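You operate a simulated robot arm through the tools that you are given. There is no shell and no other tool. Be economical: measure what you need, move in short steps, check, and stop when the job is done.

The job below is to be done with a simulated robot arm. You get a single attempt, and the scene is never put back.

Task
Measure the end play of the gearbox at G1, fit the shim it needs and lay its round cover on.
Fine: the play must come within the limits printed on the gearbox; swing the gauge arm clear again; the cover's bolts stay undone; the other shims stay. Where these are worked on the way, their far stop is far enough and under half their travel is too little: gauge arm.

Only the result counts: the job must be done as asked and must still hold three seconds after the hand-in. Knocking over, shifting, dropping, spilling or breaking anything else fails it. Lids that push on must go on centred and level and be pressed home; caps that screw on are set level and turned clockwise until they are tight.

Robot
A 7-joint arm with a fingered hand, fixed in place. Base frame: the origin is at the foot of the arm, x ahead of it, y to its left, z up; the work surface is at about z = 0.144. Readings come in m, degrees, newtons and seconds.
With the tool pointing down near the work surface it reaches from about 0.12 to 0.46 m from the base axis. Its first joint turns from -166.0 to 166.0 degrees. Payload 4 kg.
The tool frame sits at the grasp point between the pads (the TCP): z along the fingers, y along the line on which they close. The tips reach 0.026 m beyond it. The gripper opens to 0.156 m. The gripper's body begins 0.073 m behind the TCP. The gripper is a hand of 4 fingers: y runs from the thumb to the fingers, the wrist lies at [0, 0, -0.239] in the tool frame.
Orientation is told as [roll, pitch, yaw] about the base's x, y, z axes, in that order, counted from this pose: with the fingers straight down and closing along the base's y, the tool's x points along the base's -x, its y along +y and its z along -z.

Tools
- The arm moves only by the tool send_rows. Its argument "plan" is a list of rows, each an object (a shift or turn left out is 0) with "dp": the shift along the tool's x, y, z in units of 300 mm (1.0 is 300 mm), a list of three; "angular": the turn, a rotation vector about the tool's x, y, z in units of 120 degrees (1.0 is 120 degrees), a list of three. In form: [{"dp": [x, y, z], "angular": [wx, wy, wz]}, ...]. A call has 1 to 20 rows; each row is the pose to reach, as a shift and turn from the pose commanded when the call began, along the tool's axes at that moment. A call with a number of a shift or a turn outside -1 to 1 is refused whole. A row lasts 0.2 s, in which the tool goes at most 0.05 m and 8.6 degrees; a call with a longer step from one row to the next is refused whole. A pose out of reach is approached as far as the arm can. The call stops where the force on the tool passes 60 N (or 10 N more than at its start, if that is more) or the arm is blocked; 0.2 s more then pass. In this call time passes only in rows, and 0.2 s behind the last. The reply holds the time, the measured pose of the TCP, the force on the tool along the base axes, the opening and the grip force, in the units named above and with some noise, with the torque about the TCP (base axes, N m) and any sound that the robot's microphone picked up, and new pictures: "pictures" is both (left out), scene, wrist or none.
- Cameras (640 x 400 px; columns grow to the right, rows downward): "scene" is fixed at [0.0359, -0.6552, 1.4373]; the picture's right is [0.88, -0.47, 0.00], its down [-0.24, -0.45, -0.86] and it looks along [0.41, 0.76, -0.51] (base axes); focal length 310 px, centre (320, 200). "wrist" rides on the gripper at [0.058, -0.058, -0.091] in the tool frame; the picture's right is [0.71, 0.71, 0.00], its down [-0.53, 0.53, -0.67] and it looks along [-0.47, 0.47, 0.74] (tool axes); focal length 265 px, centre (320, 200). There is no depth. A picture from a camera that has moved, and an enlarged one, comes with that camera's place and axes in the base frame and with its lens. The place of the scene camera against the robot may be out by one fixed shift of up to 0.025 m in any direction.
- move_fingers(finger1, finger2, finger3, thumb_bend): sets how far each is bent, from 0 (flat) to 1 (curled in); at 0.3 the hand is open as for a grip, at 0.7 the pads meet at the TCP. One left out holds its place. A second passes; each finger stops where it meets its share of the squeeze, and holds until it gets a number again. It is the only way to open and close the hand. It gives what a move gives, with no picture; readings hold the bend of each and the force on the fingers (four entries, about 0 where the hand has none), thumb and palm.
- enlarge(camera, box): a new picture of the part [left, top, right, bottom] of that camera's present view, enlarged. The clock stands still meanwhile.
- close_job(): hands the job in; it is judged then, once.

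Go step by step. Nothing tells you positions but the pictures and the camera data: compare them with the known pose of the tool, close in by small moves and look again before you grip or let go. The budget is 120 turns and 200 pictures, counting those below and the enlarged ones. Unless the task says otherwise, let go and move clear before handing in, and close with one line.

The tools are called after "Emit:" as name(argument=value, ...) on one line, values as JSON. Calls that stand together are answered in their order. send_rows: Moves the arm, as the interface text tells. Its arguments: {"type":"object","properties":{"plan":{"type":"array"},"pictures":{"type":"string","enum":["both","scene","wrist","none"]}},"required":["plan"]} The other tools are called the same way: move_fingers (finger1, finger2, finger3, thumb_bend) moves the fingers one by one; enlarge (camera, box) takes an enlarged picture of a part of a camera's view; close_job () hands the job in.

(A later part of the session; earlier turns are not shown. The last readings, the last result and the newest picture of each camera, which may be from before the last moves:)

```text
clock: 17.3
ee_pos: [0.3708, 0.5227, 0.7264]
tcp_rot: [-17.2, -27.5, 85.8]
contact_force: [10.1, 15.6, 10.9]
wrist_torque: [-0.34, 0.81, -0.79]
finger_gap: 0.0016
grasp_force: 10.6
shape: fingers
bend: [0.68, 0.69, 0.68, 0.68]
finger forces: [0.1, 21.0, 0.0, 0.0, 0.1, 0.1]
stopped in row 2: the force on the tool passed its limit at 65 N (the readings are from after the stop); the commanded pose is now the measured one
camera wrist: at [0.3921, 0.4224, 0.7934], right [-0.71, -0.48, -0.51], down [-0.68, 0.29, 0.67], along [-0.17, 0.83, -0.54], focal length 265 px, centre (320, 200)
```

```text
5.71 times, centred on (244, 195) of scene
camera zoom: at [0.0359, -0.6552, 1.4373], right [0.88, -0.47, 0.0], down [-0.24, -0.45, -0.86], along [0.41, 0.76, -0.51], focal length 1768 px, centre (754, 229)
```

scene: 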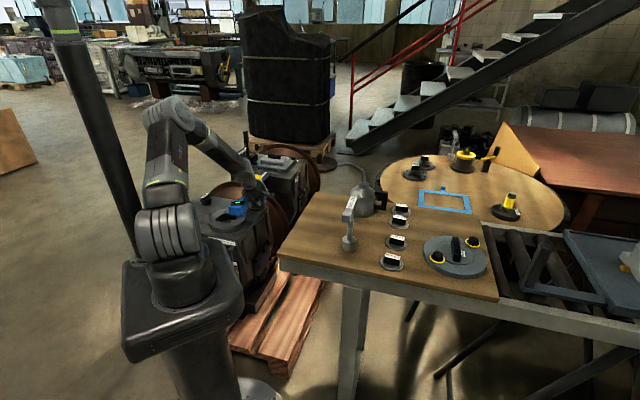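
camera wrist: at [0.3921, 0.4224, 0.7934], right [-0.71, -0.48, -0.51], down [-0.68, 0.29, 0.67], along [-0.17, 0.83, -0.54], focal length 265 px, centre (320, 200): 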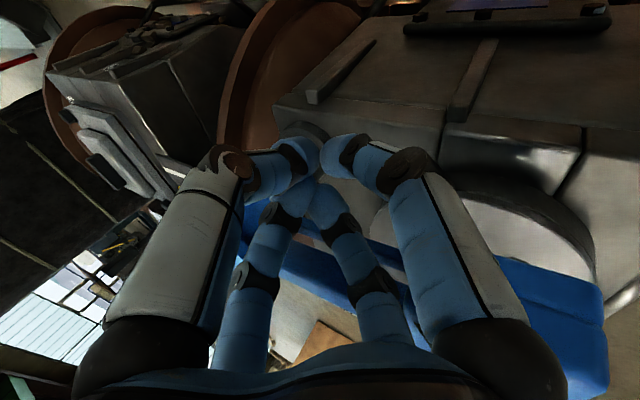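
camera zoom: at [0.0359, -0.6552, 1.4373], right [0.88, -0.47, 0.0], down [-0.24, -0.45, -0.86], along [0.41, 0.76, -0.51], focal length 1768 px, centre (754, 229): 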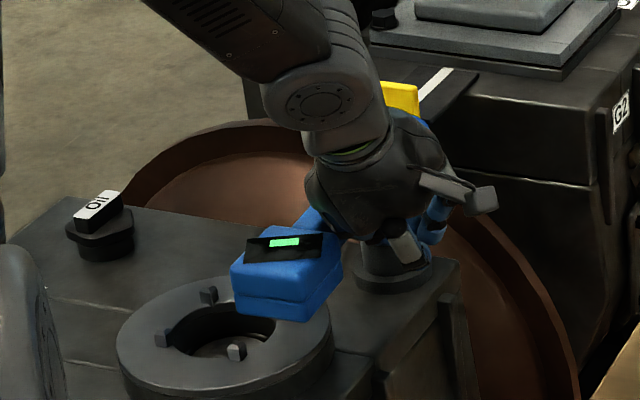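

The leaning hand is wedged against the head's inner face. I'll lift off, straighten the tool, and finish the push vertically.

Emit:
send_rows(plan=[{"dp": [-0.063, -0.0375, -0.102]}, {"dp": [-0.126, -0.075, -0.204]}, {"dp": [-0.19, -0.112, -0.305]}, {"dp": [-0.253, -0.15, -0.407]}, {"dp": [-0.253, -0.15, -0.407], "angular": [-0.033, 0.057, 0]}, {"dp": [-0.253, -0.15, -0.407], "angular": [-0.067, 0.1145, 0]}, {"dp": [-0.253, -0.15, -0.407], "angular": [-0.1, 0.172, 0]}, {"dp": [-0.253, -0.15, -0.407], "angular": [-0.134, 0.229, 0]}])

Emit:
enlarge(camera="scene", box=[188, 160, 300, 230])

```text
clock: 19.1
ee_pos: [0.376, 0.5277, 0.8736]
tcp_rot: [0.6, 0.2, 81.8]
contact_force: [-0.9, 0.6, -0.1]
wrist_torque: [-0.01, -0.03, -0.02]
finger_gap: 0.0016
grasp_force: 0.0
shape: fingers
bend: [0.68, 0.68, 0.68, 0.68]
finger forces: [0.0, 0.1, 0.0, 0.1, 0.1, 0.1]
camera wrist: at [0.4265, 0.4632, 0.965], right [-0.8, -0.6, 0.01], down [-0.44, 0.6, 0.67], along [-0.41, 0.53, -0.74], focal length 265 px, centre (320, 200)
```

scene: 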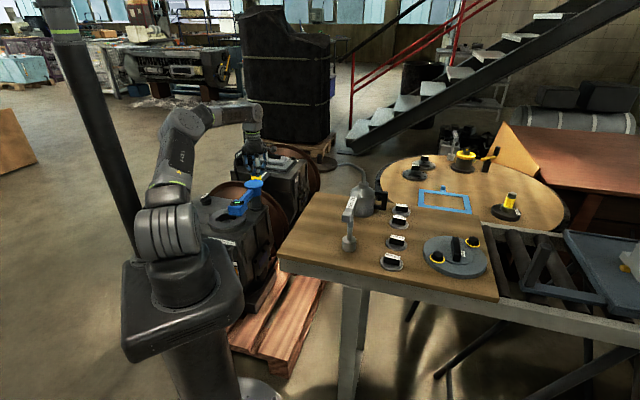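
wrist: 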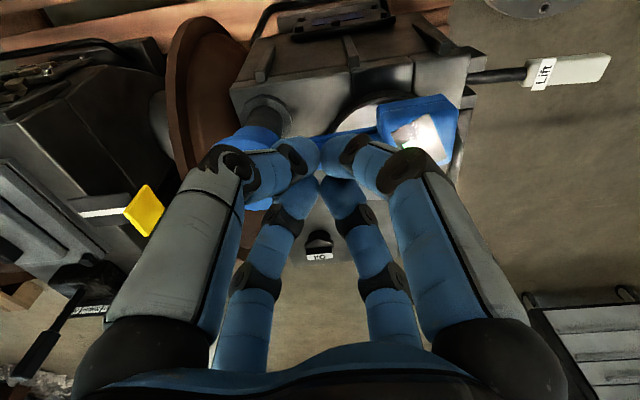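

```text
5.71 times, centred on (244, 195) of scene
camera zoom: at [0.0359, -0.6552, 1.4373], right [0.88, -0.47, 0.0], down [-0.24, -0.45, -0.86], along [0.41, 0.76, -0.51], focal length 1768 px, centre (754, 229)
```

zoom: 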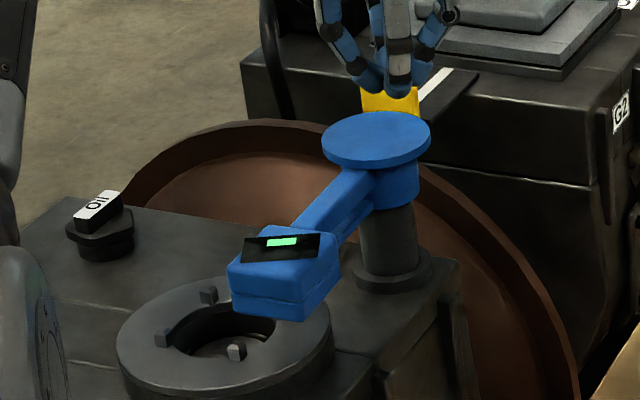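

The hand is clear and vertical. I'll drop beside the head's near face and push it on to its stop.

Emit:
send_rows(plan=[{"dp": [0.105, 0.08, 0]}, {"dp": [0.211, 0.159, 0]}, {"dp": [0.211, 0.159, 0.125]}, {"dp": [0.211, 0.159, 0.25]}, {"dp": [0.211, 0.159, 0.375]}, {"dp": [0.211, 0.159, 0.497]}], pictures="none")

Emit:
send_rows(plan=[{"dp": [-0.033, 0.057, 0]}, {"dp": [-0.066, 0.114, 0]}, {"dp": [-0.1, 0.17, 0]}, {"dp": [-0.133, 0.227, 0]}])

Emit:
enlarge(camera="scene", box=[188, 160, 300, 230])

```text
clock: 20.5
ee_pos: [0.3208, 0.4721, 0.7246]
tcp_rot: [0.4, 0.2, 81.9]
contact_force: [0.2, -0.6, 0.0]
wrist_torque: [-0.01, 0.02, 0.02]
finger_gap: 0.0014
grasp_force: 0.3
shape: fingers
bend: [0.68, 0.68, 0.68, 0.68]
finger forces: [0.1, 0.6, 0.0, 0.0, 0.0, 0.0]
```

```text
clock: 21.5
ee_pos: [0.265, 0.5157, 0.7247]
tcp_rot: [-0.1, 0.5, 81.2]
contact_force: [27.3, -30.0, 7.1]
wrist_torque: [0.81, 0.49, -1.27]
finger_gap: 0.0078
grasp_force: 19.6
shape: fingers
bend: [0.68, 0.68, 0.7, 0.65]
finger forces: [0.0, 0.0, 39.8, 0.0, 0.1, 0.0]
camera wrist: at [0.3136, 0.4499, 0.8179], right [-0.81, -0.59, 0.01], down [-0.44, 0.61, 0.66], along [-0.4, 0.53, -0.75], focal length 265 px, centre (320, 200)
```

scene: 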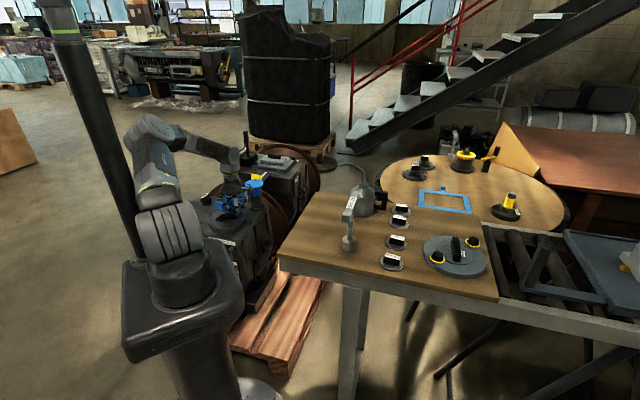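
wrist: 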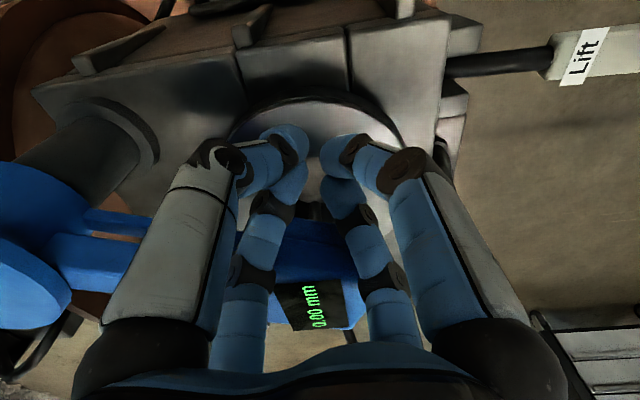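

```text
5.71 times, centred on (244, 195) of scene
camera zoom: at [0.0359, -0.6552, 1.4373], right [0.88, -0.47, 0.0], down [-0.24, -0.45, -0.86], along [0.41, 0.76, -0.51], focal length 1768 px, centre (754, 229)
```

zoom: 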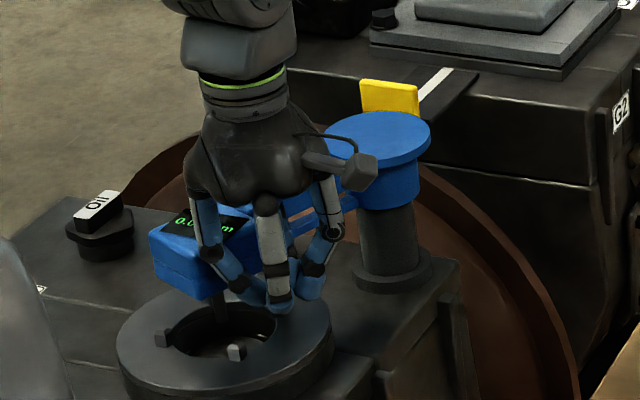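

The gauge is at its stop; I'll read its display and look at the Lift lever.

Emit:
enlarge(camera="wrist", box=[260, 270, 372, 340])

Emit:
enlarge(camera="wrist", box=[400, 0, 640, 150])

```text
5.71 times, centred on (316, 305) of wrist
camera zoom: at [0.3136, 0.4499, 0.8179], right [-0.81, -0.59, 0.01], down [-0.44, 0.61, 0.66], along [-0.4, 0.53, -0.75], focal length 1517 px, centre (343, -400)
```

zoom: 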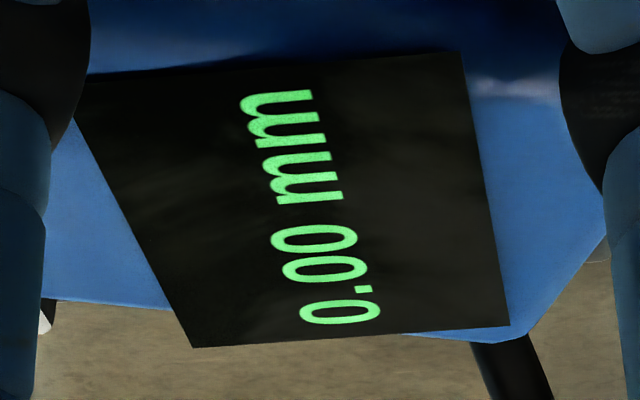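

```text
2.67 times, centred on (520, 75) of wrist
camera zoom: at [0.3136, 0.4499, 0.8179], right [-0.81, -0.59, 0.01], down [-0.44, 0.61, 0.66], along [-0.4, 0.53, -0.75], focal length 708 px, centre (-213, 533)
```

zoom: 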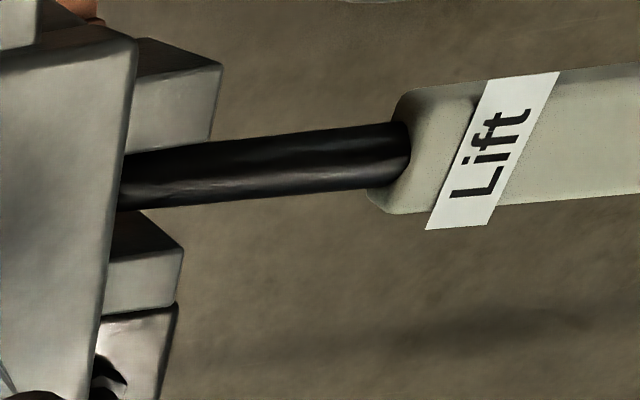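

The gauge reads 0.00 at rest, so the shaft must be lifted with the "Lift" lever, which lies near (0.115, 0.37, 0.594). I'll back off the gauge and go above the lever.

Emit:
send_rows(plan=[{"dp": [0.075, -0.111, 0]}, {"dp": [0.075, -0.111, -0.12]}, {"dp": [0.075, -0.111, -0.24]}, {"dp": [0.075, -0.111, -0.333]}, {"dp": [0.17, -0.018, -0.333]}, {"dp": [0.263, 0.075, -0.333]}, {"dp": [0.355, 0.168, -0.333]}, {"dp": [0.448, 0.262, -0.333]}, {"dp": [0.541, 0.355, -0.333]}])

Emit:
enlarge(camera="scene", box=[188, 170, 284, 230])

```text
clock: 23.0
ee_pos: [0.2863, 0.3878, 0.8196]
tcp_rot: [0.0, 1.0, 71.0]
contact_force: [0.4, -0.5, 0.2]
wrist_torque: [0.06, 0.01, 0.0]
finger_gap: 0.0013
grasp_force: 0.1
shape: fingers
bend: [0.68, 0.68, 0.68, 0.68]
finger forces: [0.0, 0.1, 0.1, 0.1, 0.1, 0.0]
stopped in row 7: the arm was blocked; the commanded pose is now the measured one
camera wrist: at [0.3223, 0.3162, 0.9126], right [-0.9, -0.44, 0.01], down [-0.32, 0.68, 0.66], along [-0.3, 0.59, -0.75], focal length 265 px, centre (320, 200)
```

scene: 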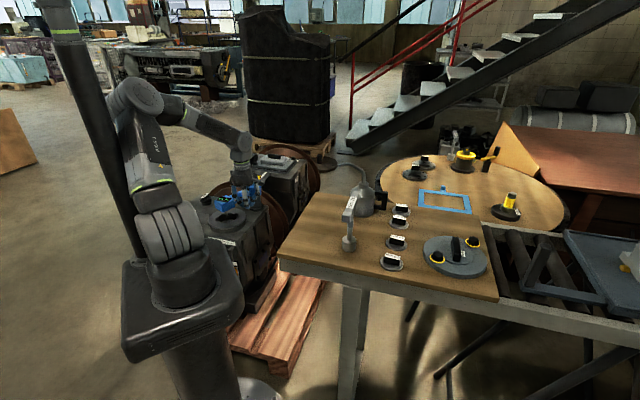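
wrist: 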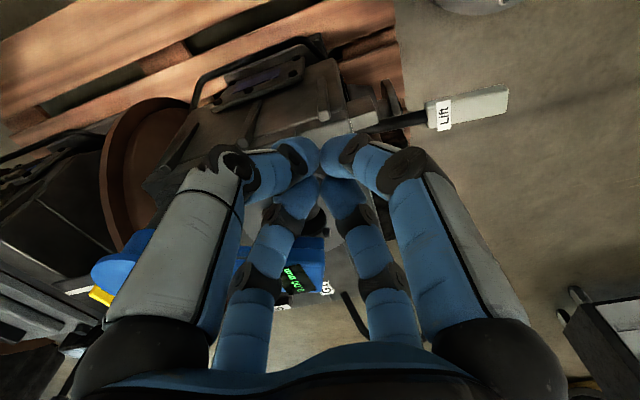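

```text
6.67 times, centred on (236, 200) of scene
camera zoom: at [0.0359, -0.6552, 1.4373], right [0.88, -0.47, 0.0], down [-0.24, -0.45, -0.86], along [0.41, 0.76, -0.51], focal length 2063 px, centre (880, 200)
```

zoom: 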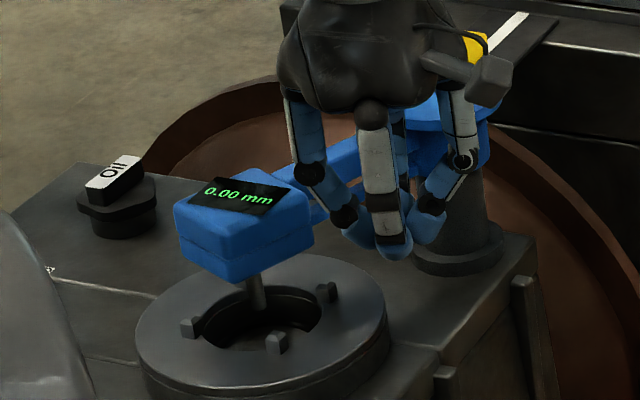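

Scene camera can read the gauge (0.00 mm). The elbow is blocked close in, so I'll tilt the fingers toward the base (wrist stays outside) to reach the lever.

Emit:
send_rows(plan=[{"angular": [-0.037, 0.056, 0]}, {"angular": [-0.073, 0.111, 0]}, {"angular": [-0.11, 0.167, 0]}, {"angular": [-0.146, 0.222, 0]}, {"angular": [-0.183, 0.278, 0]}])

```text
clock: 24.2
ee_pos: [0.2863, 0.3884, 0.8193]
tcp_rot: [24.9, 33.5, 78.5]
contact_force: [-0.2, 0.6, 0.2]
wrist_torque: [-0.02, -0.01, -0.01]
finger_gap: 0.0014
grasp_force: 0.0
shape: fingers
bend: [0.68, 0.68, 0.68, 0.68]
finger forces: [0.1, 0.0, 0.0, 0.0, 0.0, 0.1]
camera wrist: at [0.3719, 0.3545, 0.9013], right [-0.71, -0.29, 0.64], down [-0.01, 0.92, 0.4], along [-0.7, 0.28, -0.66], focal length 265 px, centre (320, 200)
```

scene: 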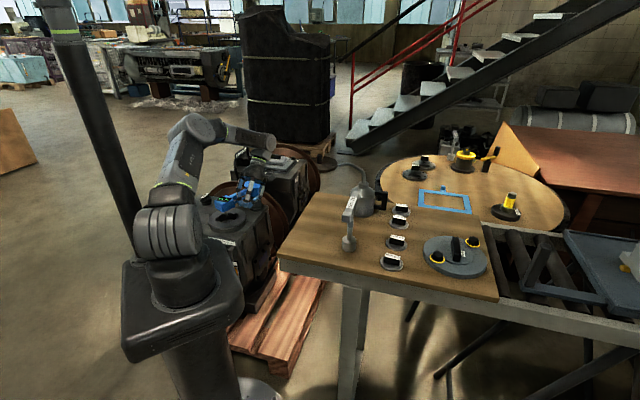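
wrist: 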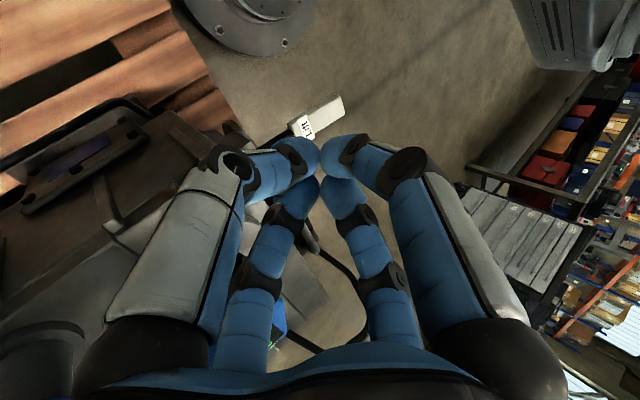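

Emit:
send_rows(plan=[{"dp": [0, 0.071, 0.12]}, {"dp": [0.001, 0.142, 0.24]}, {"dp": [0.001, 0.212, 0.36]}, {"dp": [0.002, 0.283, 0.48]}, {"dp": [0.002, 0.354, 0.599]}])

Emit:
enlarge(camera="scene", box=[188, 170, 284, 230])

```text
clock: 25.4
ee_pos: [0.1044, 0.3574, 0.721]
tcp_rot: [24.7, 33.4, 78.3]
contact_force: [0.4, 0.3, -0.5]
wrist_torque: [0.03, 0.05, 0.01]
finger_gap: 0.0016
grasp_force: 0.0
shape: fingers
bend: [0.68, 0.68, 0.68, 0.68]
finger forces: [0.0, 0.0, 0.0, 0.0, 0.0, 0.0]
camera wrist: at [0.1893, 0.3241, 0.803], right [-0.72, -0.29, 0.64], down [-0.01, 0.92, 0.4], along [-0.7, 0.28, -0.66], focal length 265 px, centre (320, 200)
```

scene: 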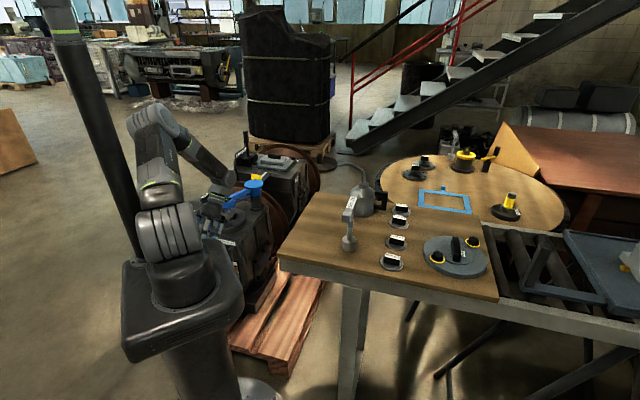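
wrist: 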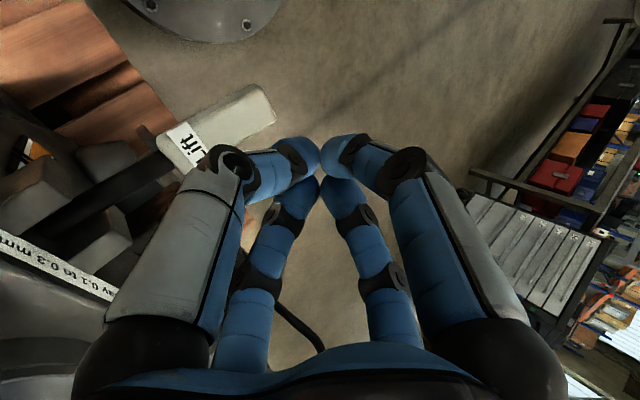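

```text
6.67 times, centred on (236, 200) of scene
camera zoom: at [0.0359, -0.6552, 1.4373], right [0.88, -0.47, 0.0], down [-0.24, -0.45, -0.86], along [0.41, 0.76, -0.51], focal length 2063 px, centre (880, 200)
```

zoom: 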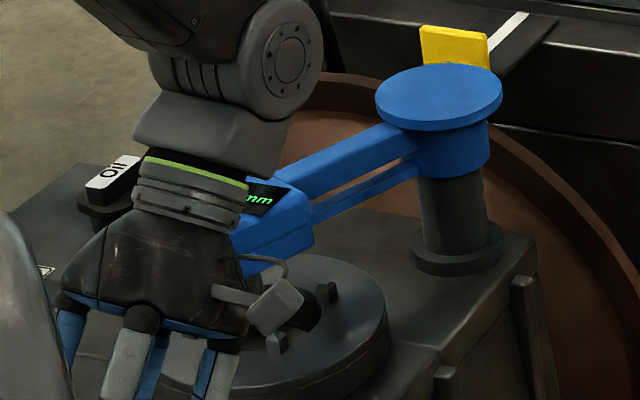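

The poker is directly above the lever handle. I'll go down gently and press it.

Emit:
send_rows(plan=[{"dp": [-0.072, -0.047, 0.102]}, {"dp": [-0.143, -0.094, 0.204]}, {"dp": [-0.179, -0.117, 0.255]}, {"dp": [-0.206, -0.135, 0.293]}, {"dp": [-0.233, -0.152, 0.332]}])

Emit:
enlarge(camera="scene", box=[188, 170, 284, 230])

```text
clock: 26.6
ee_pos: [0.1052, 0.3562, 0.59]
tcp_rot: [24.8, 33.4, 78.5]
contact_force: [-0.8, -0.3, 5.3]
wrist_torque: [0.0, 0.02, 0.02]
finger_gap: 0.0008
grasp_force: 2.5
shape: fingers
bend: [0.68, 0.68, 0.69, 0.68]
finger forces: [0.0, 0.0, 4.0, 0.0, 1.3, 0.0]
camera wrist: at [0.1897, 0.3229, 0.6721], right [-0.71, -0.29, 0.64], down [-0.01, 0.92, 0.4], along [-0.7, 0.28, -0.66], focal length 265 px, centre (320, 200)
```

scene: 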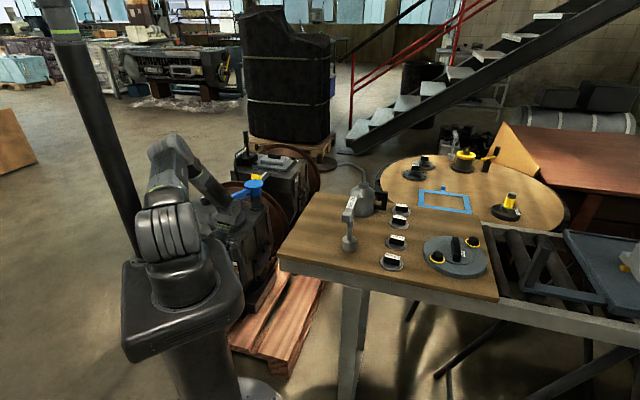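
wrist: 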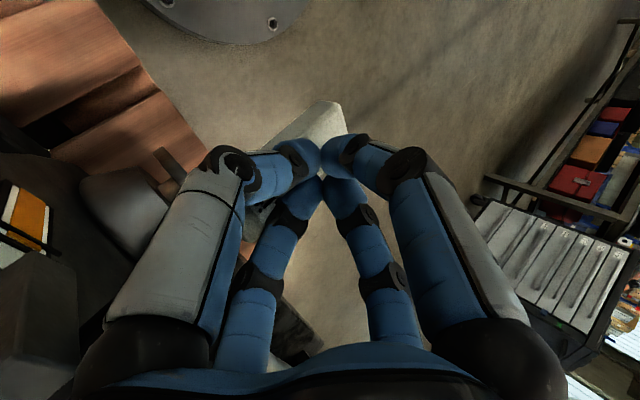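

```text
6.67 times, centred on (236, 200) of scene
camera zoom: at [0.0359, -0.6552, 1.4373], right [0.88, -0.47, 0.0], down [-0.24, -0.45, -0.86], along [0.41, 0.76, -0.51], focal length 2063 px, centre (880, 200)
```

zoom: 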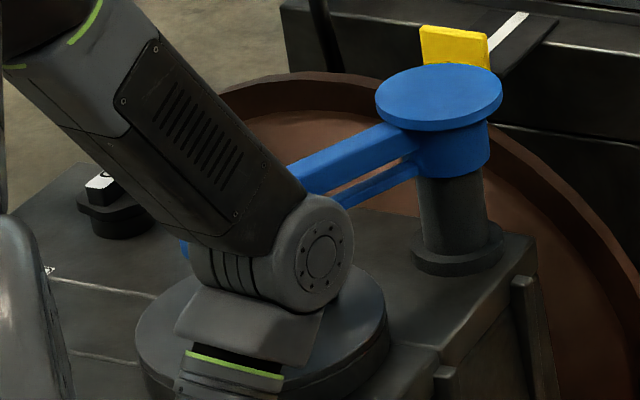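

Light contact at 5 N. I'll press further down in small steps.

Emit:
send_rows(plan=[{"dp": [-0.018, -0.012, 0.026]}, {"dp": [-0.036, -0.024, 0.051]}, {"dp": [-0.054, -0.035, 0.077]}])

Emit:
enlarge(camera="scene", box=[188, 170, 284, 230])

```text
clock: 27.5
ee_pos: [0.1028, 0.3544, 0.5654]
tcp_rot: [25.3, 34.1, 78.7]
contact_force: [-2.3, -6.4, 27.1]
wrist_torque: [-0.04, 0.2, 0.08]
finger_gap: 0.0
grasp_force: 17.0
shape: fingers
bend: [0.67, 0.65, 0.71, 0.73]
finger forces: [0.0, 0.0, 12.4, 0.0, 20.6, 0.0]
stopped in row 3: the force on the tool passed its limit at 61 N (the readings are from after the stop); the commanded pose is now the measured one
camera wrist: at [0.1896, 0.3217, 0.6467], right [-0.71, -0.28, 0.65], down [-0.01, 0.92, 0.39], along [-0.71, 0.27, -0.65], focal length 265 px, centre (320, 200)
```

scene: 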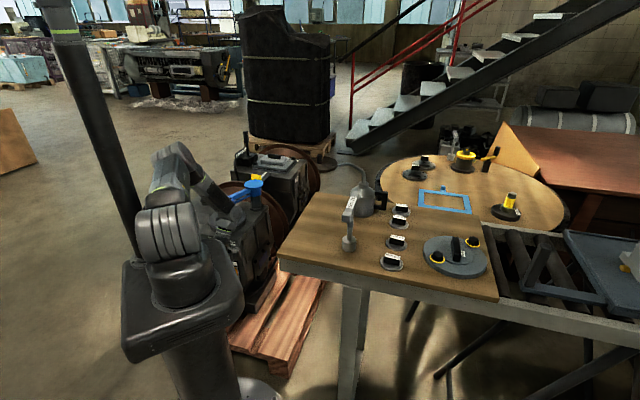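
wrist: 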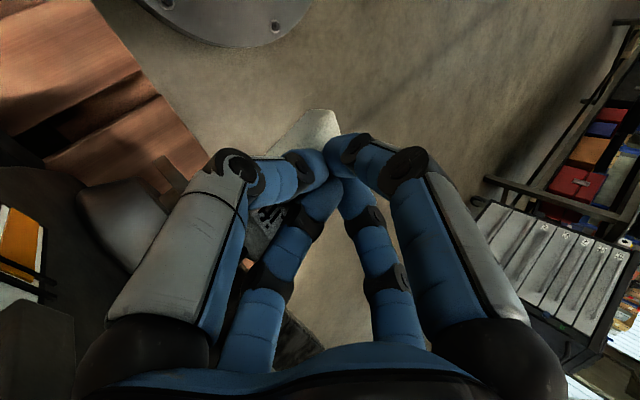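

```text
6.67 times, centred on (236, 200) of scene
camera zoom: at [0.0359, -0.6552, 1.4373], right [0.88, -0.47, 0.0], down [-0.24, -0.45, -0.86], along [0.41, 0.76, -0.51], focal length 2063 px, centre (880, 200)
```

zoom: 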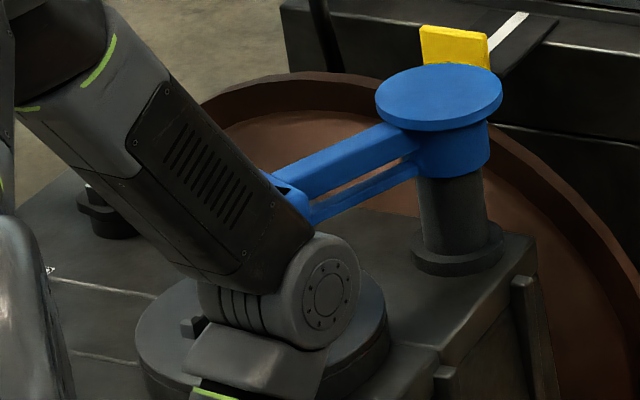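

The lever hit its stop. I'll lift off and check whether the gauge holds the reading.

Emit:
send_rows(plan=[{"dp": [0.067, 0.044, -0.096]}, {"dp": [0.134, 0.088, -0.192]}, {"dp": [0.201, 0.132, -0.287]}, {"dp": [0.268, 0.176, -0.383]}, {"dp": [0.268, 0.105, -0.503]}, {"dp": [0.268, 0.034, -0.623]}, {"dp": [0.267, -0.036, -0.743]}], pictures="scene")

Emit:
enlarge(camera="scene", box=[188, 170, 284, 230])

```text
clock: 29.1
ee_pos: [0.2139, 0.3755, 0.7715]
tcp_rot: [25.0, 33.9, 78.6]
contact_force: [0.6, -0.7, 0.4]
wrist_torque: [0.01, 0.0, -0.04]
finger_gap: 0.0015
grasp_force: 0.0
shape: fingers
bend: [0.68, 0.68, 0.68, 0.68]
finger forces: [0.1, 0.0, 0.1, 0.0, 0.0, 0.0]
```

scene: 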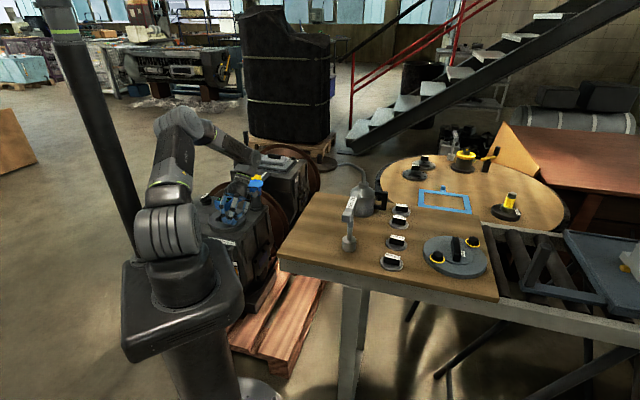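

```text
6.67 times, centred on (236, 200) of scene
camera zoom: at [0.0359, -0.6552, 1.4373], right [0.88, -0.47, 0.0], down [-0.24, -0.45, -0.86], along [0.41, 0.76, -0.51], focal length 2063 px, centre (880, 200)
```

zoom: 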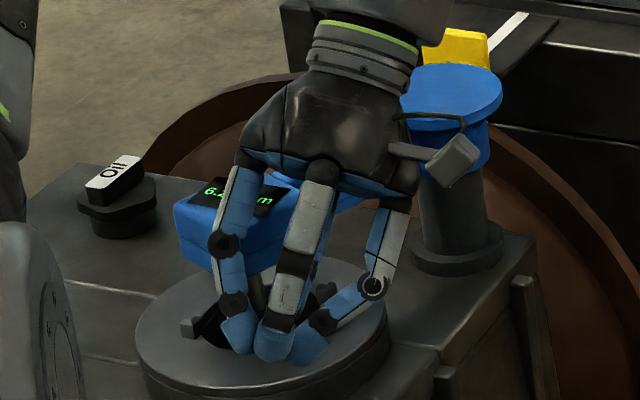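

The gauge holds a reading starting with 6.2; I'll move the hand away to read it fully.

Emit:
send_rows(plan=[{"dp": [0.05, -0.12, -0.08]}, {"dp": [0.1, -0.22, -0.17]}, {"dp": [0.15, -0.32, -0.25]}], pictures="none")

Emit:
enlarge(camera="scene", box=[204, 180, 252, 210])

```text
clock: 29.9
ee_pos: [0.328, 0.3318, 0.8198]
tcp_rot: [25.0, 34.0, 78.6]
contact_force: [0.0, -0.4, -1.5]
wrist_torque: [-0.02, 0.01, 0.0]
finger_gap: 0.0017
grasp_force: 0.0
shape: fingers
bend: [0.68, 0.68, 0.68, 0.68]
finger forces: [0.0, 0.1, 0.0, 0.1, 0.0, 0.0]
```

```text
13.33 times, centred on (228, 195) of scene
camera zoom: at [0.0359, -0.6552, 1.4373], right [0.88, -0.47, 0.0], down [-0.24, -0.45, -0.86], along [0.41, 0.76, -0.51], focal length 4126 px, centre (1547, 267)
```

zoom: 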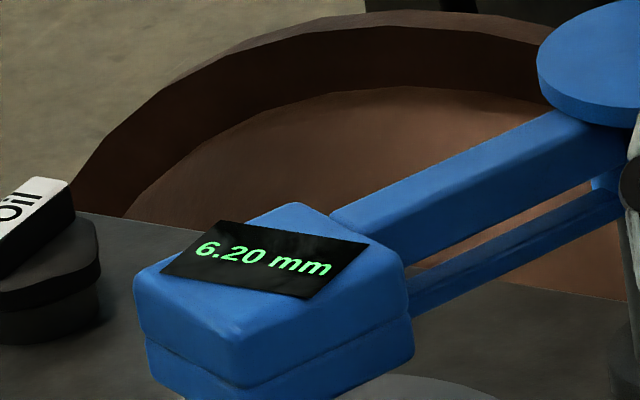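

Play is 6.20 mm, so the 6.0 mm shim gives 0.20 mm, inside 0.1–0.3. Now I'll straighten the tool above G1 to swing the gauge back.

Emit:
send_rows(plan=[{"dp": [-0.061, 0.071, -0.071], "angular": [0.037, -0.056, 0]}, {"dp": [-0.121, 0.142, -0.142], "angular": [0.074, -0.113, 0]}, {"dp": [-0.182, 0.212, -0.212], "angular": [0.112, -0.17, 0]}, {"dp": [-0.242, 0.283, -0.283], "angular": [0.15, -0.228, 0]}, {"dp": [-0.303, 0.354, -0.354], "angular": [0.187, -0.285, 0]}])

```text
clock: 31.1
ee_pos: [0.3067, 0.4937, 0.8865]
tcp_rot: [-0.5, 0.4, 71.0]
contact_force: [0.1, 0.4, 0.0]
wrist_torque: [-0.02, 0.01, -0.03]
finger_gap: 0.0018
grasp_force: 0.0
shape: fingers
bend: [0.68, 0.68, 0.68, 0.68]
finger forces: [0.0, 0.0, 0.1, 0.0, 0.0, 0.0]
camera wrist: at [0.3421, 0.4219, 0.9805], right [-0.9, -0.44, 0.0], down [-0.33, 0.68, 0.66], along [-0.29, 0.59, -0.75], focal length 265 px, centre (320, 200)
```

scene: 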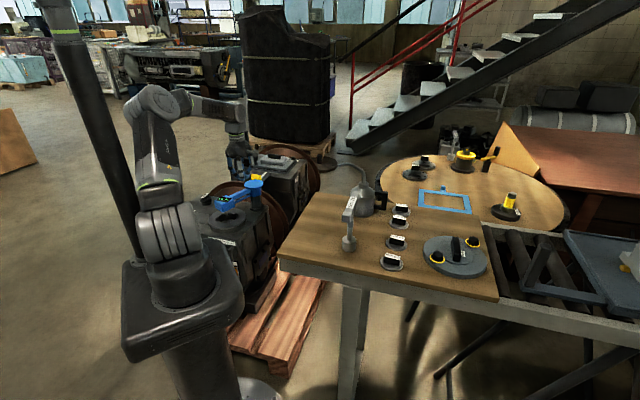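
wrist: 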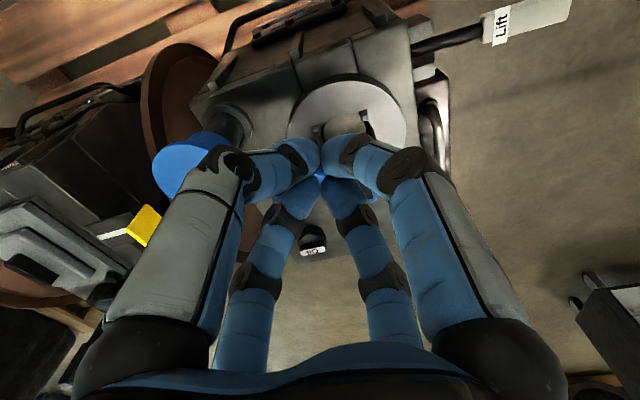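

Emit:
send_rows(plan=[{"dp": [-0.074, 0.12, 0]}, {"dp": [-0.148, 0.24, 0]}, {"dp": [-0.223, 0.36, 0]}, {"dp": [-0.297, 0.48, 0]}, {"dp": [-0.297, 0.48, 0.133]}, {"dp": [-0.297, 0.48, 0.266]}, {"dp": [-0.297, 0.48, 0.4]}, {"dp": [-0.297, 0.48, 0.533]}])

Emit:
enlarge(camera="scene", box=[188, 160, 300, 230])

```text
clock: 32.9
ee_pos: [0.1996, 0.6203, 0.7257]
tcp_rot: [-0.5, 0.5, 71.2]
contact_force: [-0.8, 0.3, 0.4]
wrist_torque: [-0.05, -0.01, -0.04]
finger_gap: 0.001
grasp_force: 0.2
shape: fingers
bend: [0.68, 0.68, 0.68, 0.68]
finger forces: [0.8, 0.0, 0.0, 0.0, 0.1, 0.0]
camera wrist: at [0.2349, 0.5491, 0.8176], right [-0.9, -0.44, 0.0], down [-0.33, 0.68, 0.66], along [-0.29, 0.59, -0.75], focal length 265 px, centre (320, 200)
```

scene: 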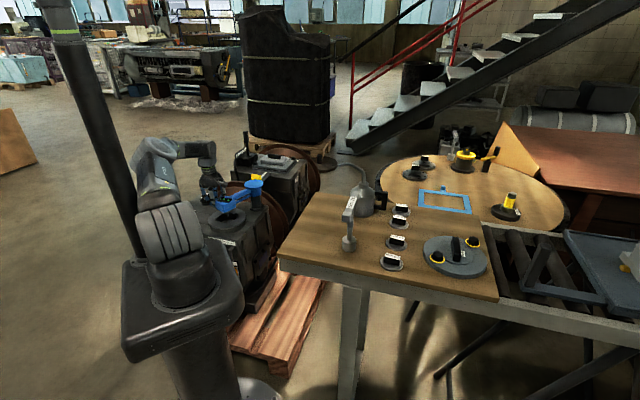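
wrist: 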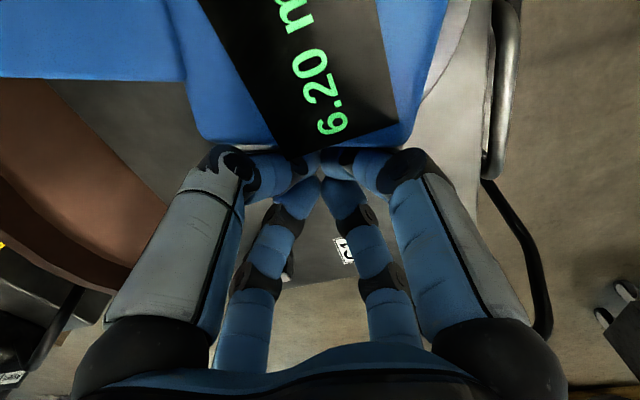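

```text
5.71 times, centred on (244, 195) of scene
camera zoom: at [0.0359, -0.6552, 1.4373], right [0.88, -0.47, 0.0], down [-0.24, -0.45, -0.86], along [0.41, 0.76, -0.51], focal length 1768 px, centre (754, 229)
```

zoom: 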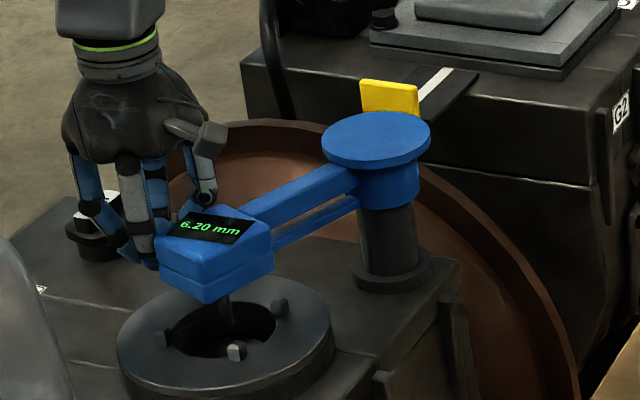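

The poker is touching the head's back side. I'll sweep the gauge counter-clockwise clear of the bore.

Emit:
send_rows(plan=[{"dp": [0.121, -0.105, 0]}, {"dp": [0.22, -0.21, 0]}, {"dp": [0.29, -0.336, 0]}, {"dp": [0.322, -0.478, 0]}, {"dp": [0.318, -0.621, 0]}, {"dp": [0.278, -0.759, 0]}, {"dp": [0.201, -0.881, 0]}, {"dp": [0.12, -0.962, 0]}])

Emit:
enlarge(camera="scene", box=[198, 150, 310, 220])

```text
clock: 34.8
ee_pos: [0.4521, 0.4891, 0.7267]
tcp_rot: [0.7, 1.9, 71.0]
contact_force: [-28.5, -18.0, 19.7]
wrist_torque: [0.29, -1.07, -0.53]
finger_gap: 0.0001
grasp_force: 20.0
shape: fingers
bend: [0.67, 0.67, 0.68, 0.71]
finger forces: [0.0, 0.1, 9.7, 0.0, 30.9, 0.0]
stopped in row 8: the force on the tool passed its limit at 64 N (the readings are from after the stop); the commanded pose is now the measured one
camera wrist: at [0.49, 0.4186, 0.8196], right [-0.9, -0.44, 0.03], down [-0.31, 0.69, 0.66], along [-0.31, 0.58, -0.75], focal length 265 px, centre (320, 200)
```

scene: 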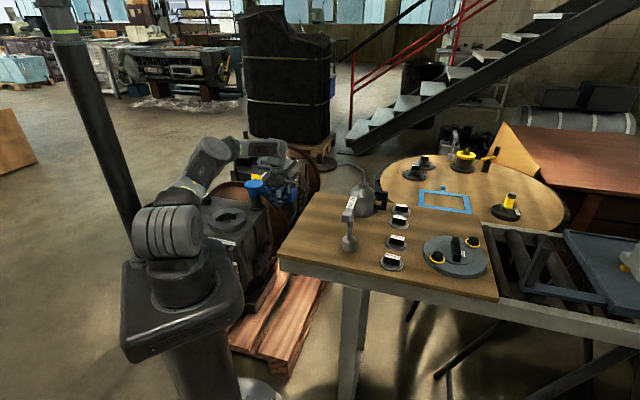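
wrist: 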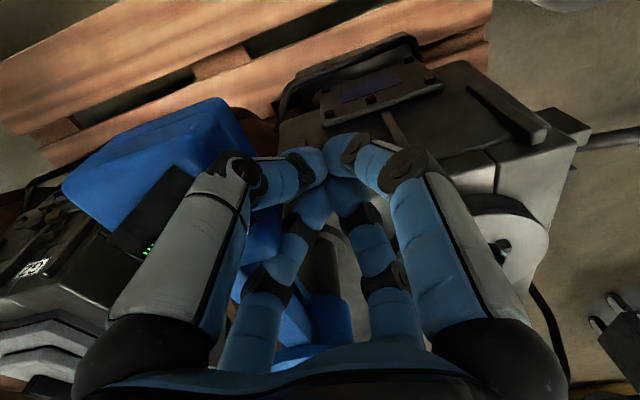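

```text
5.71 times, centred on (254, 185) of scene
camera zoom: at [0.0359, -0.6552, 1.4373], right [0.88, -0.47, 0.0], down [-0.24, -0.45, -0.86], along [0.41, 0.76, -0.51], focal length 1768 px, centre (697, 286)
```

zoom: 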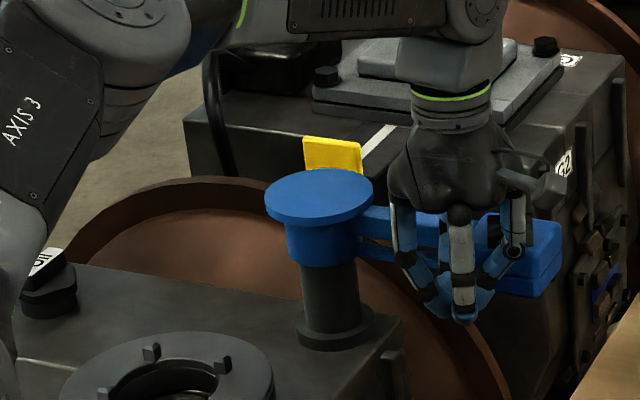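

The gauge is swung back to its far stop. I'll back off, rise and turn the hand back for the table side.

Emit:
send_rows(plan=[{"dp": [0.127, 0.062, 0]}, {"dp": [0.127, 0.062, -0.15]}, {"dp": [0.127, 0.062, -0.3]}, {"dp": [0.127, 0.062, -0.45], "angular": [0, 0, 0.07]}, {"dp": [0.127, 0.062, -0.6], "angular": [0, 0, 0.14]}, {"dp": [0.2, 0.0, -0.72], "angular": [0, 0, 0.21]}, {"dp": [0.3, -0.06, -0.8], "angular": [0, 0, 0.28]}, {"dp": [0.42, -0.1, -0.85], "angular": [0, 0, 0.35]}, {"dp": [0.54, -0.14, -0.9], "angular": [0, 0, 0.42]}, {"dp": [0.66, -0.18, -0.9], "angular": [0, 0, 0.49]}, {"dp": [0.78, -0.22, -0.9], "angular": [0, 0, 0.56]}, {"dp": [0.9, -0.26, -0.9], "angular": [0, 0, 0.592]}])

Emit:
enlarge(camera="scene", box=[188, 160, 300, 230])

```text
clock: 37.4
ee_pos: [0.4466, 0.2172, 1.0019]
tcp_rot: [-1.4, 0.9, -0.1]
contact_force: [1.2, 0.4, -0.4]
wrist_torque: [-0.04, -0.03, 0.02]
finger_gap: 0.0016
grasp_force: 0.0
shape: fingers
bend: [0.68, 0.68, 0.68, 0.68]
finger forces: [0.0, 0.1, 0.0, 0.1, 0.0, 0.0]
camera wrist: at [0.3881, 0.1619, 1.0967], right [-0.71, 0.71, -0.01], down [0.54, 0.54, 0.65], along [0.46, 0.45, -0.76], focal length 265 px, centre (320, 200)
```

scene: 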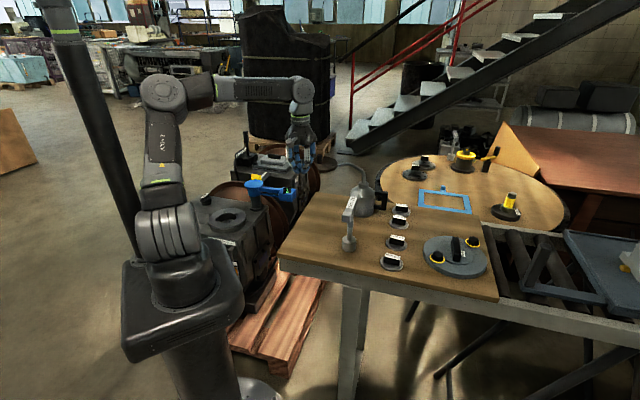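
wrist: 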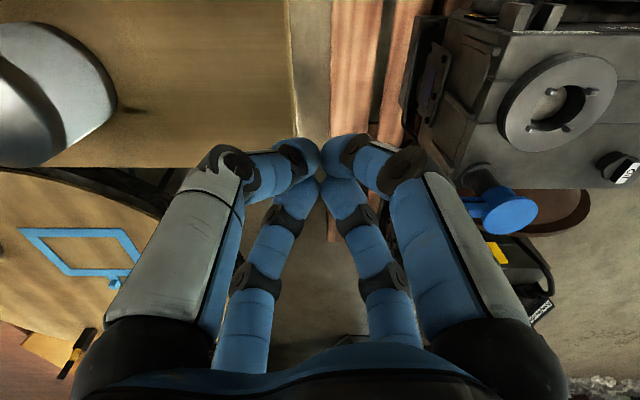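

```text
5.71 times, centred on (244, 195) of scene
camera zoom: at [0.0359, -0.6552, 1.4373], right [0.88, -0.47, 0.0], down [-0.24, -0.45, -0.86], along [0.41, 0.76, -0.51], focal length 1768 px, centre (754, 229)
```

zoom: 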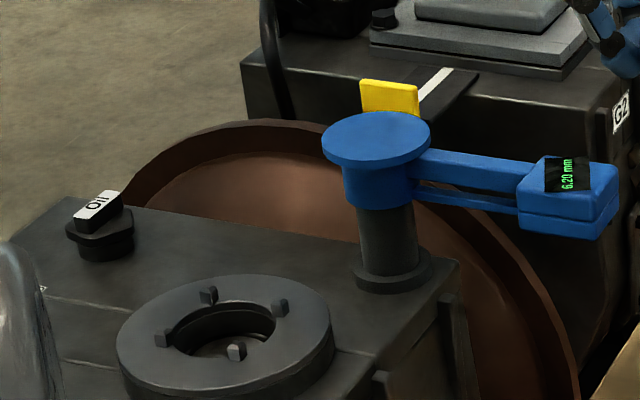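

Gauge is at its starting place. Now I'll swing to the other side and look for G1's cover around the robot.

Emit:
send_rows(plan=[{"dp": [0, -0.14, -0.05], "angular": [0, 0, 0.07]}, {"dp": [0, -0.28, -0.1], "angular": [0, 0, 0.14]}, {"dp": [0, -0.42, -0.15], "angular": [0, 0, 0.21]}, {"dp": [0, -0.57, -0.2], "angular": [0, 0, 0.28]}, {"dp": [0.02, -0.71, -0.25], "angular": [0, 0, 0.35]}, {"dp": [0.04, -0.85, -0.3], "angular": [0, 0, 0.42]}, {"dp": [0.06, -1.0, -0.33], "angular": [0, 0, 0.49]}], pictures="wrist")

Emit:
send_rows(plan=[{"dp": [0.12, -0.08, 0], "angular": [0, 0, 0.07]}, {"dp": [0.22, -0.14, 0], "angular": [0, 0, 0.14]}, {"dp": [0.3, -0.22, 0], "angular": [0, 0, 0.21]}, {"dp": [0.38, -0.28, 0], "angular": [0, 0, 0.28]}, {"dp": [0.46, -0.34, 0], "angular": [0, 0, 0.35]}, {"dp": [0.5, -0.34, 0], "angular": [0, 0, 0.42]}, {"dp": [0.5, -0.34, 0], "angular": [0, 0, 0.49]}])

```text
clock: 39.0
ee_pos: [0.4274, -0.081, 1.1092]
tcp_rot: [-1.4, -0.7, -58.9]
contact_force: [0.8, 0.2, -0.2]
wrist_torque: [-0.02, 0.01, 0.01]
finger_gap: 0.0015
grasp_force: 0.0
shape: fingers
bend: [0.68, 0.68, 0.68, 0.68]
finger forces: [0.0, 0.0, 0.0, 0.0, 0.0, 0.0]
camera wrist: at [0.3489, -0.0581, 1.2024], right [0.24, 0.97, -0.03], down [0.73, -0.16, 0.66], along [0.64, -0.18, -0.75], focal length 265 px, centre (320, 200)
```

wrist: 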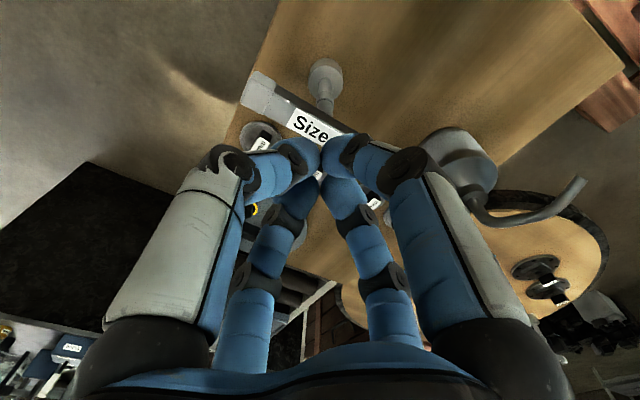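

```text
clock: 40.6
ee_pos: [0.2633, -0.0065, 1.11]
tcp_rot: [-0.1, -1.7, -117.8]
contact_force: [-0.2, 0.8, -0.1]
wrist_torque: [0.03, -0.01, -0.01]
finger_gap: 0.0017
grasp_force: 0.0
shape: fingers
bend: [0.68, 0.68, 0.68, 0.68]
finger forces: [0.1, 0.0, 0.1, 0.0, 0.1, 0.0]
camera wrist: at [0.2395, 0.0754, 1.1999], right [0.96, 0.3, -0.02], down [0.23, -0.69, 0.68], along [0.19, -0.66, -0.73], focal length 265 px, centre (320, 200)
```

scene: 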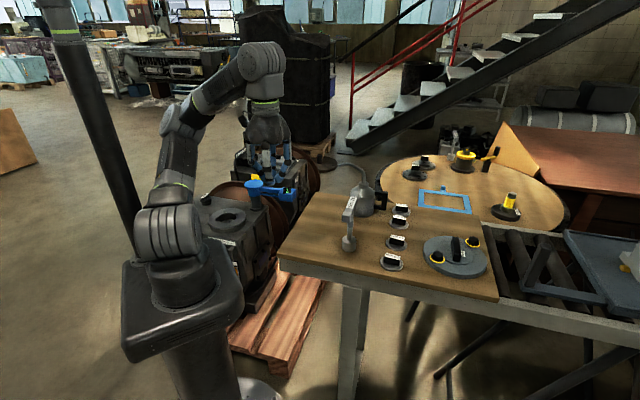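
wrist: 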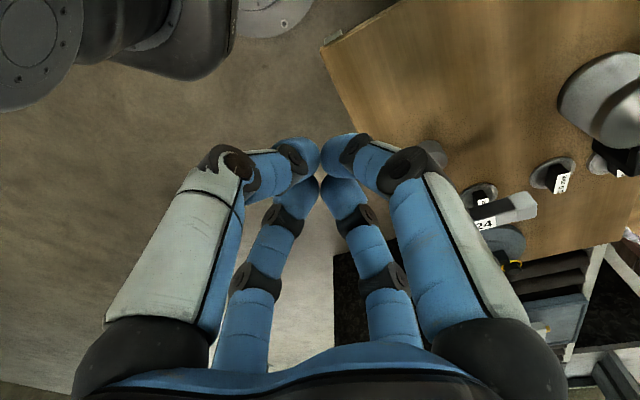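

Nothing on this side. I'll go back over the table with the camera looking along +x+y to read the big disc's label closely.

Emit:
send_rows(plan=[{"dp": [-0.05, 0.09, 0], "angular": [0, 0, -0.07]}, {"dp": [-0.04, 0.24, 0], "angular": [0, 0, -0.14]}, {"dp": [0.02, 0.38, 0], "angular": [0, 0, -0.21]}, {"dp": [0.1, 0.5, 0], "angular": [0, 0, -0.28]}, {"dp": [0.2, 0.6, 0], "angular": [0, 0, -0.35]}, {"dp": [0.3, 0.7, 0], "angular": [0, 0, -0.42]}], pictures="none")

```text
clock: 42.0
ee_pos: [0.4923, -0.0233, 1.1071]
tcp_rot: [-1.2, -1.0, -67.2]
contact_force: [0.0, -0.1, -0.1]
wrist_torque: [0.0, -0.01, 0.0]
finger_gap: 0.0016
grasp_force: 0.1
shape: fingers
bend: [0.68, 0.68, 0.68, 0.68]
finger forces: [0.0, 0.1, 0.1, 0.0, 0.1, 0.0]
```

Emit:
send_rows(plan=[{"dp": [-0.122, -0.051, 0], "angular": [0.0, 0, -0.07]}, {"dp": [-0.243, -0.102, 0], "angular": [0, 0, -0.14]}, {"dp": [-0.365, -0.153, 0], "angular": [0, 0, -0.21]}, {"dp": [-0.486, -0.205, 0], "angular": [0, 0, -0.28]}, {"dp": [-0.608, -0.256, 0], "angular": [0, 0, -0.35]}, {"dp": [-0.73, -0.307, 0], "angular": [0, 0, -0.42]}, {"dp": [-0.851, -0.358, 0], "angular": [0, 0, -0.49]}], pictures="none")

Emit:
send_rows(plan=[{"dp": [0, -0.14, 0]}, {"dp": [0, -0.28, 0]}, {"dp": [0, -0.4, 0]}], pictures="wrist")

```text
clock: 43.6
ee_pos: [0.4915, -0.3021, 1.1131]
tcp_rot: [-1.6, 0.6, -8.2]
contact_force: [-0.1, -0.5, 0.5]
wrist_torque: [0.01, 0.02, 0.0]
finger_gap: 0.0016
grasp_force: 0.0
shape: fingers
bend: [0.68, 0.68, 0.68, 0.68]
finger forces: [0.0, 0.0, 0.1, 0.0, 0.1, 0.1]
```

```text
clock: 44.4
ee_pos: [0.4708, -0.4055, 1.1135]
tcp_rot: [-1.4, 0.6, -8.4]
contact_force: [1.2, 0.3, 0.0]
wrist_torque: [-0.01, -0.02, 0.01]
finger_gap: 0.0015
grasp_force: 0.1
shape: fingers
bend: [0.68, 0.68, 0.68, 0.68]
finger forces: [0.0, 0.0, 0.1, 0.0, 0.0, 0.0]
out of reach, approached as far as the arm can: row 3
camera wrist: at [0.4054, -0.4517, 1.2078], right [-0.6, 0.8, -0.01], down [0.61, 0.46, 0.65], along [0.53, 0.38, -0.76], focal length 265 px, centre (320, 200)
```

wrist: 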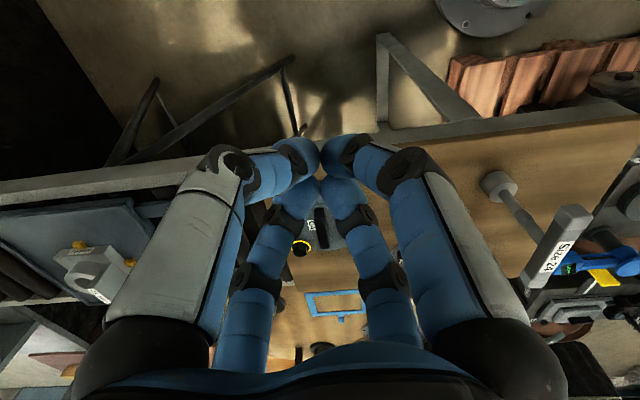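

Emit:
enlarge(camera="wrist", box=[280, 195, 376, 255])

Emit:
enlarge(camera="wrist", box=[30, 210, 190, 310])

```text
6.67 times, centred on (328, 225) of wrist
camera zoom: at [0.4054, -0.4517, 1.2078], right [-0.6, 0.8, -0.01], down [0.61, 0.46, 0.65], along [0.53, 0.38, -0.76], focal length 1769 px, centre (267, 33)
```

zoom: 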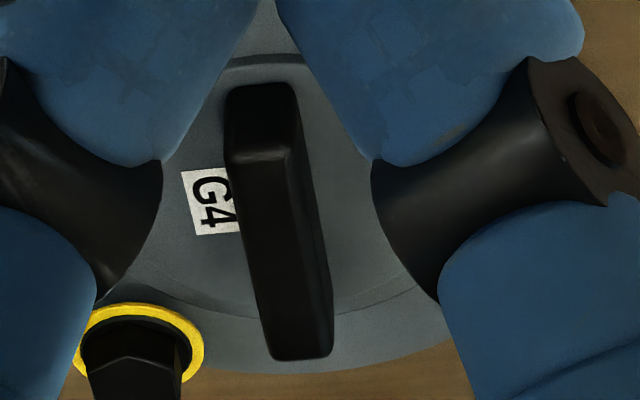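

```text
4.00 times, centred on (110, 260) of wrist
camera zoom: at [0.4054, -0.4517, 1.2078], right [-0.6, 0.8, -0.01], down [0.61, 0.46, 0.65], along [0.53, 0.38, -0.76], focal length 1062 px, centre (1160, -40)
```

zoom: 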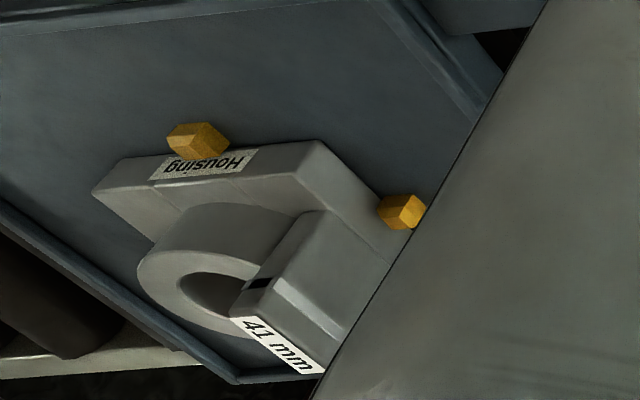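

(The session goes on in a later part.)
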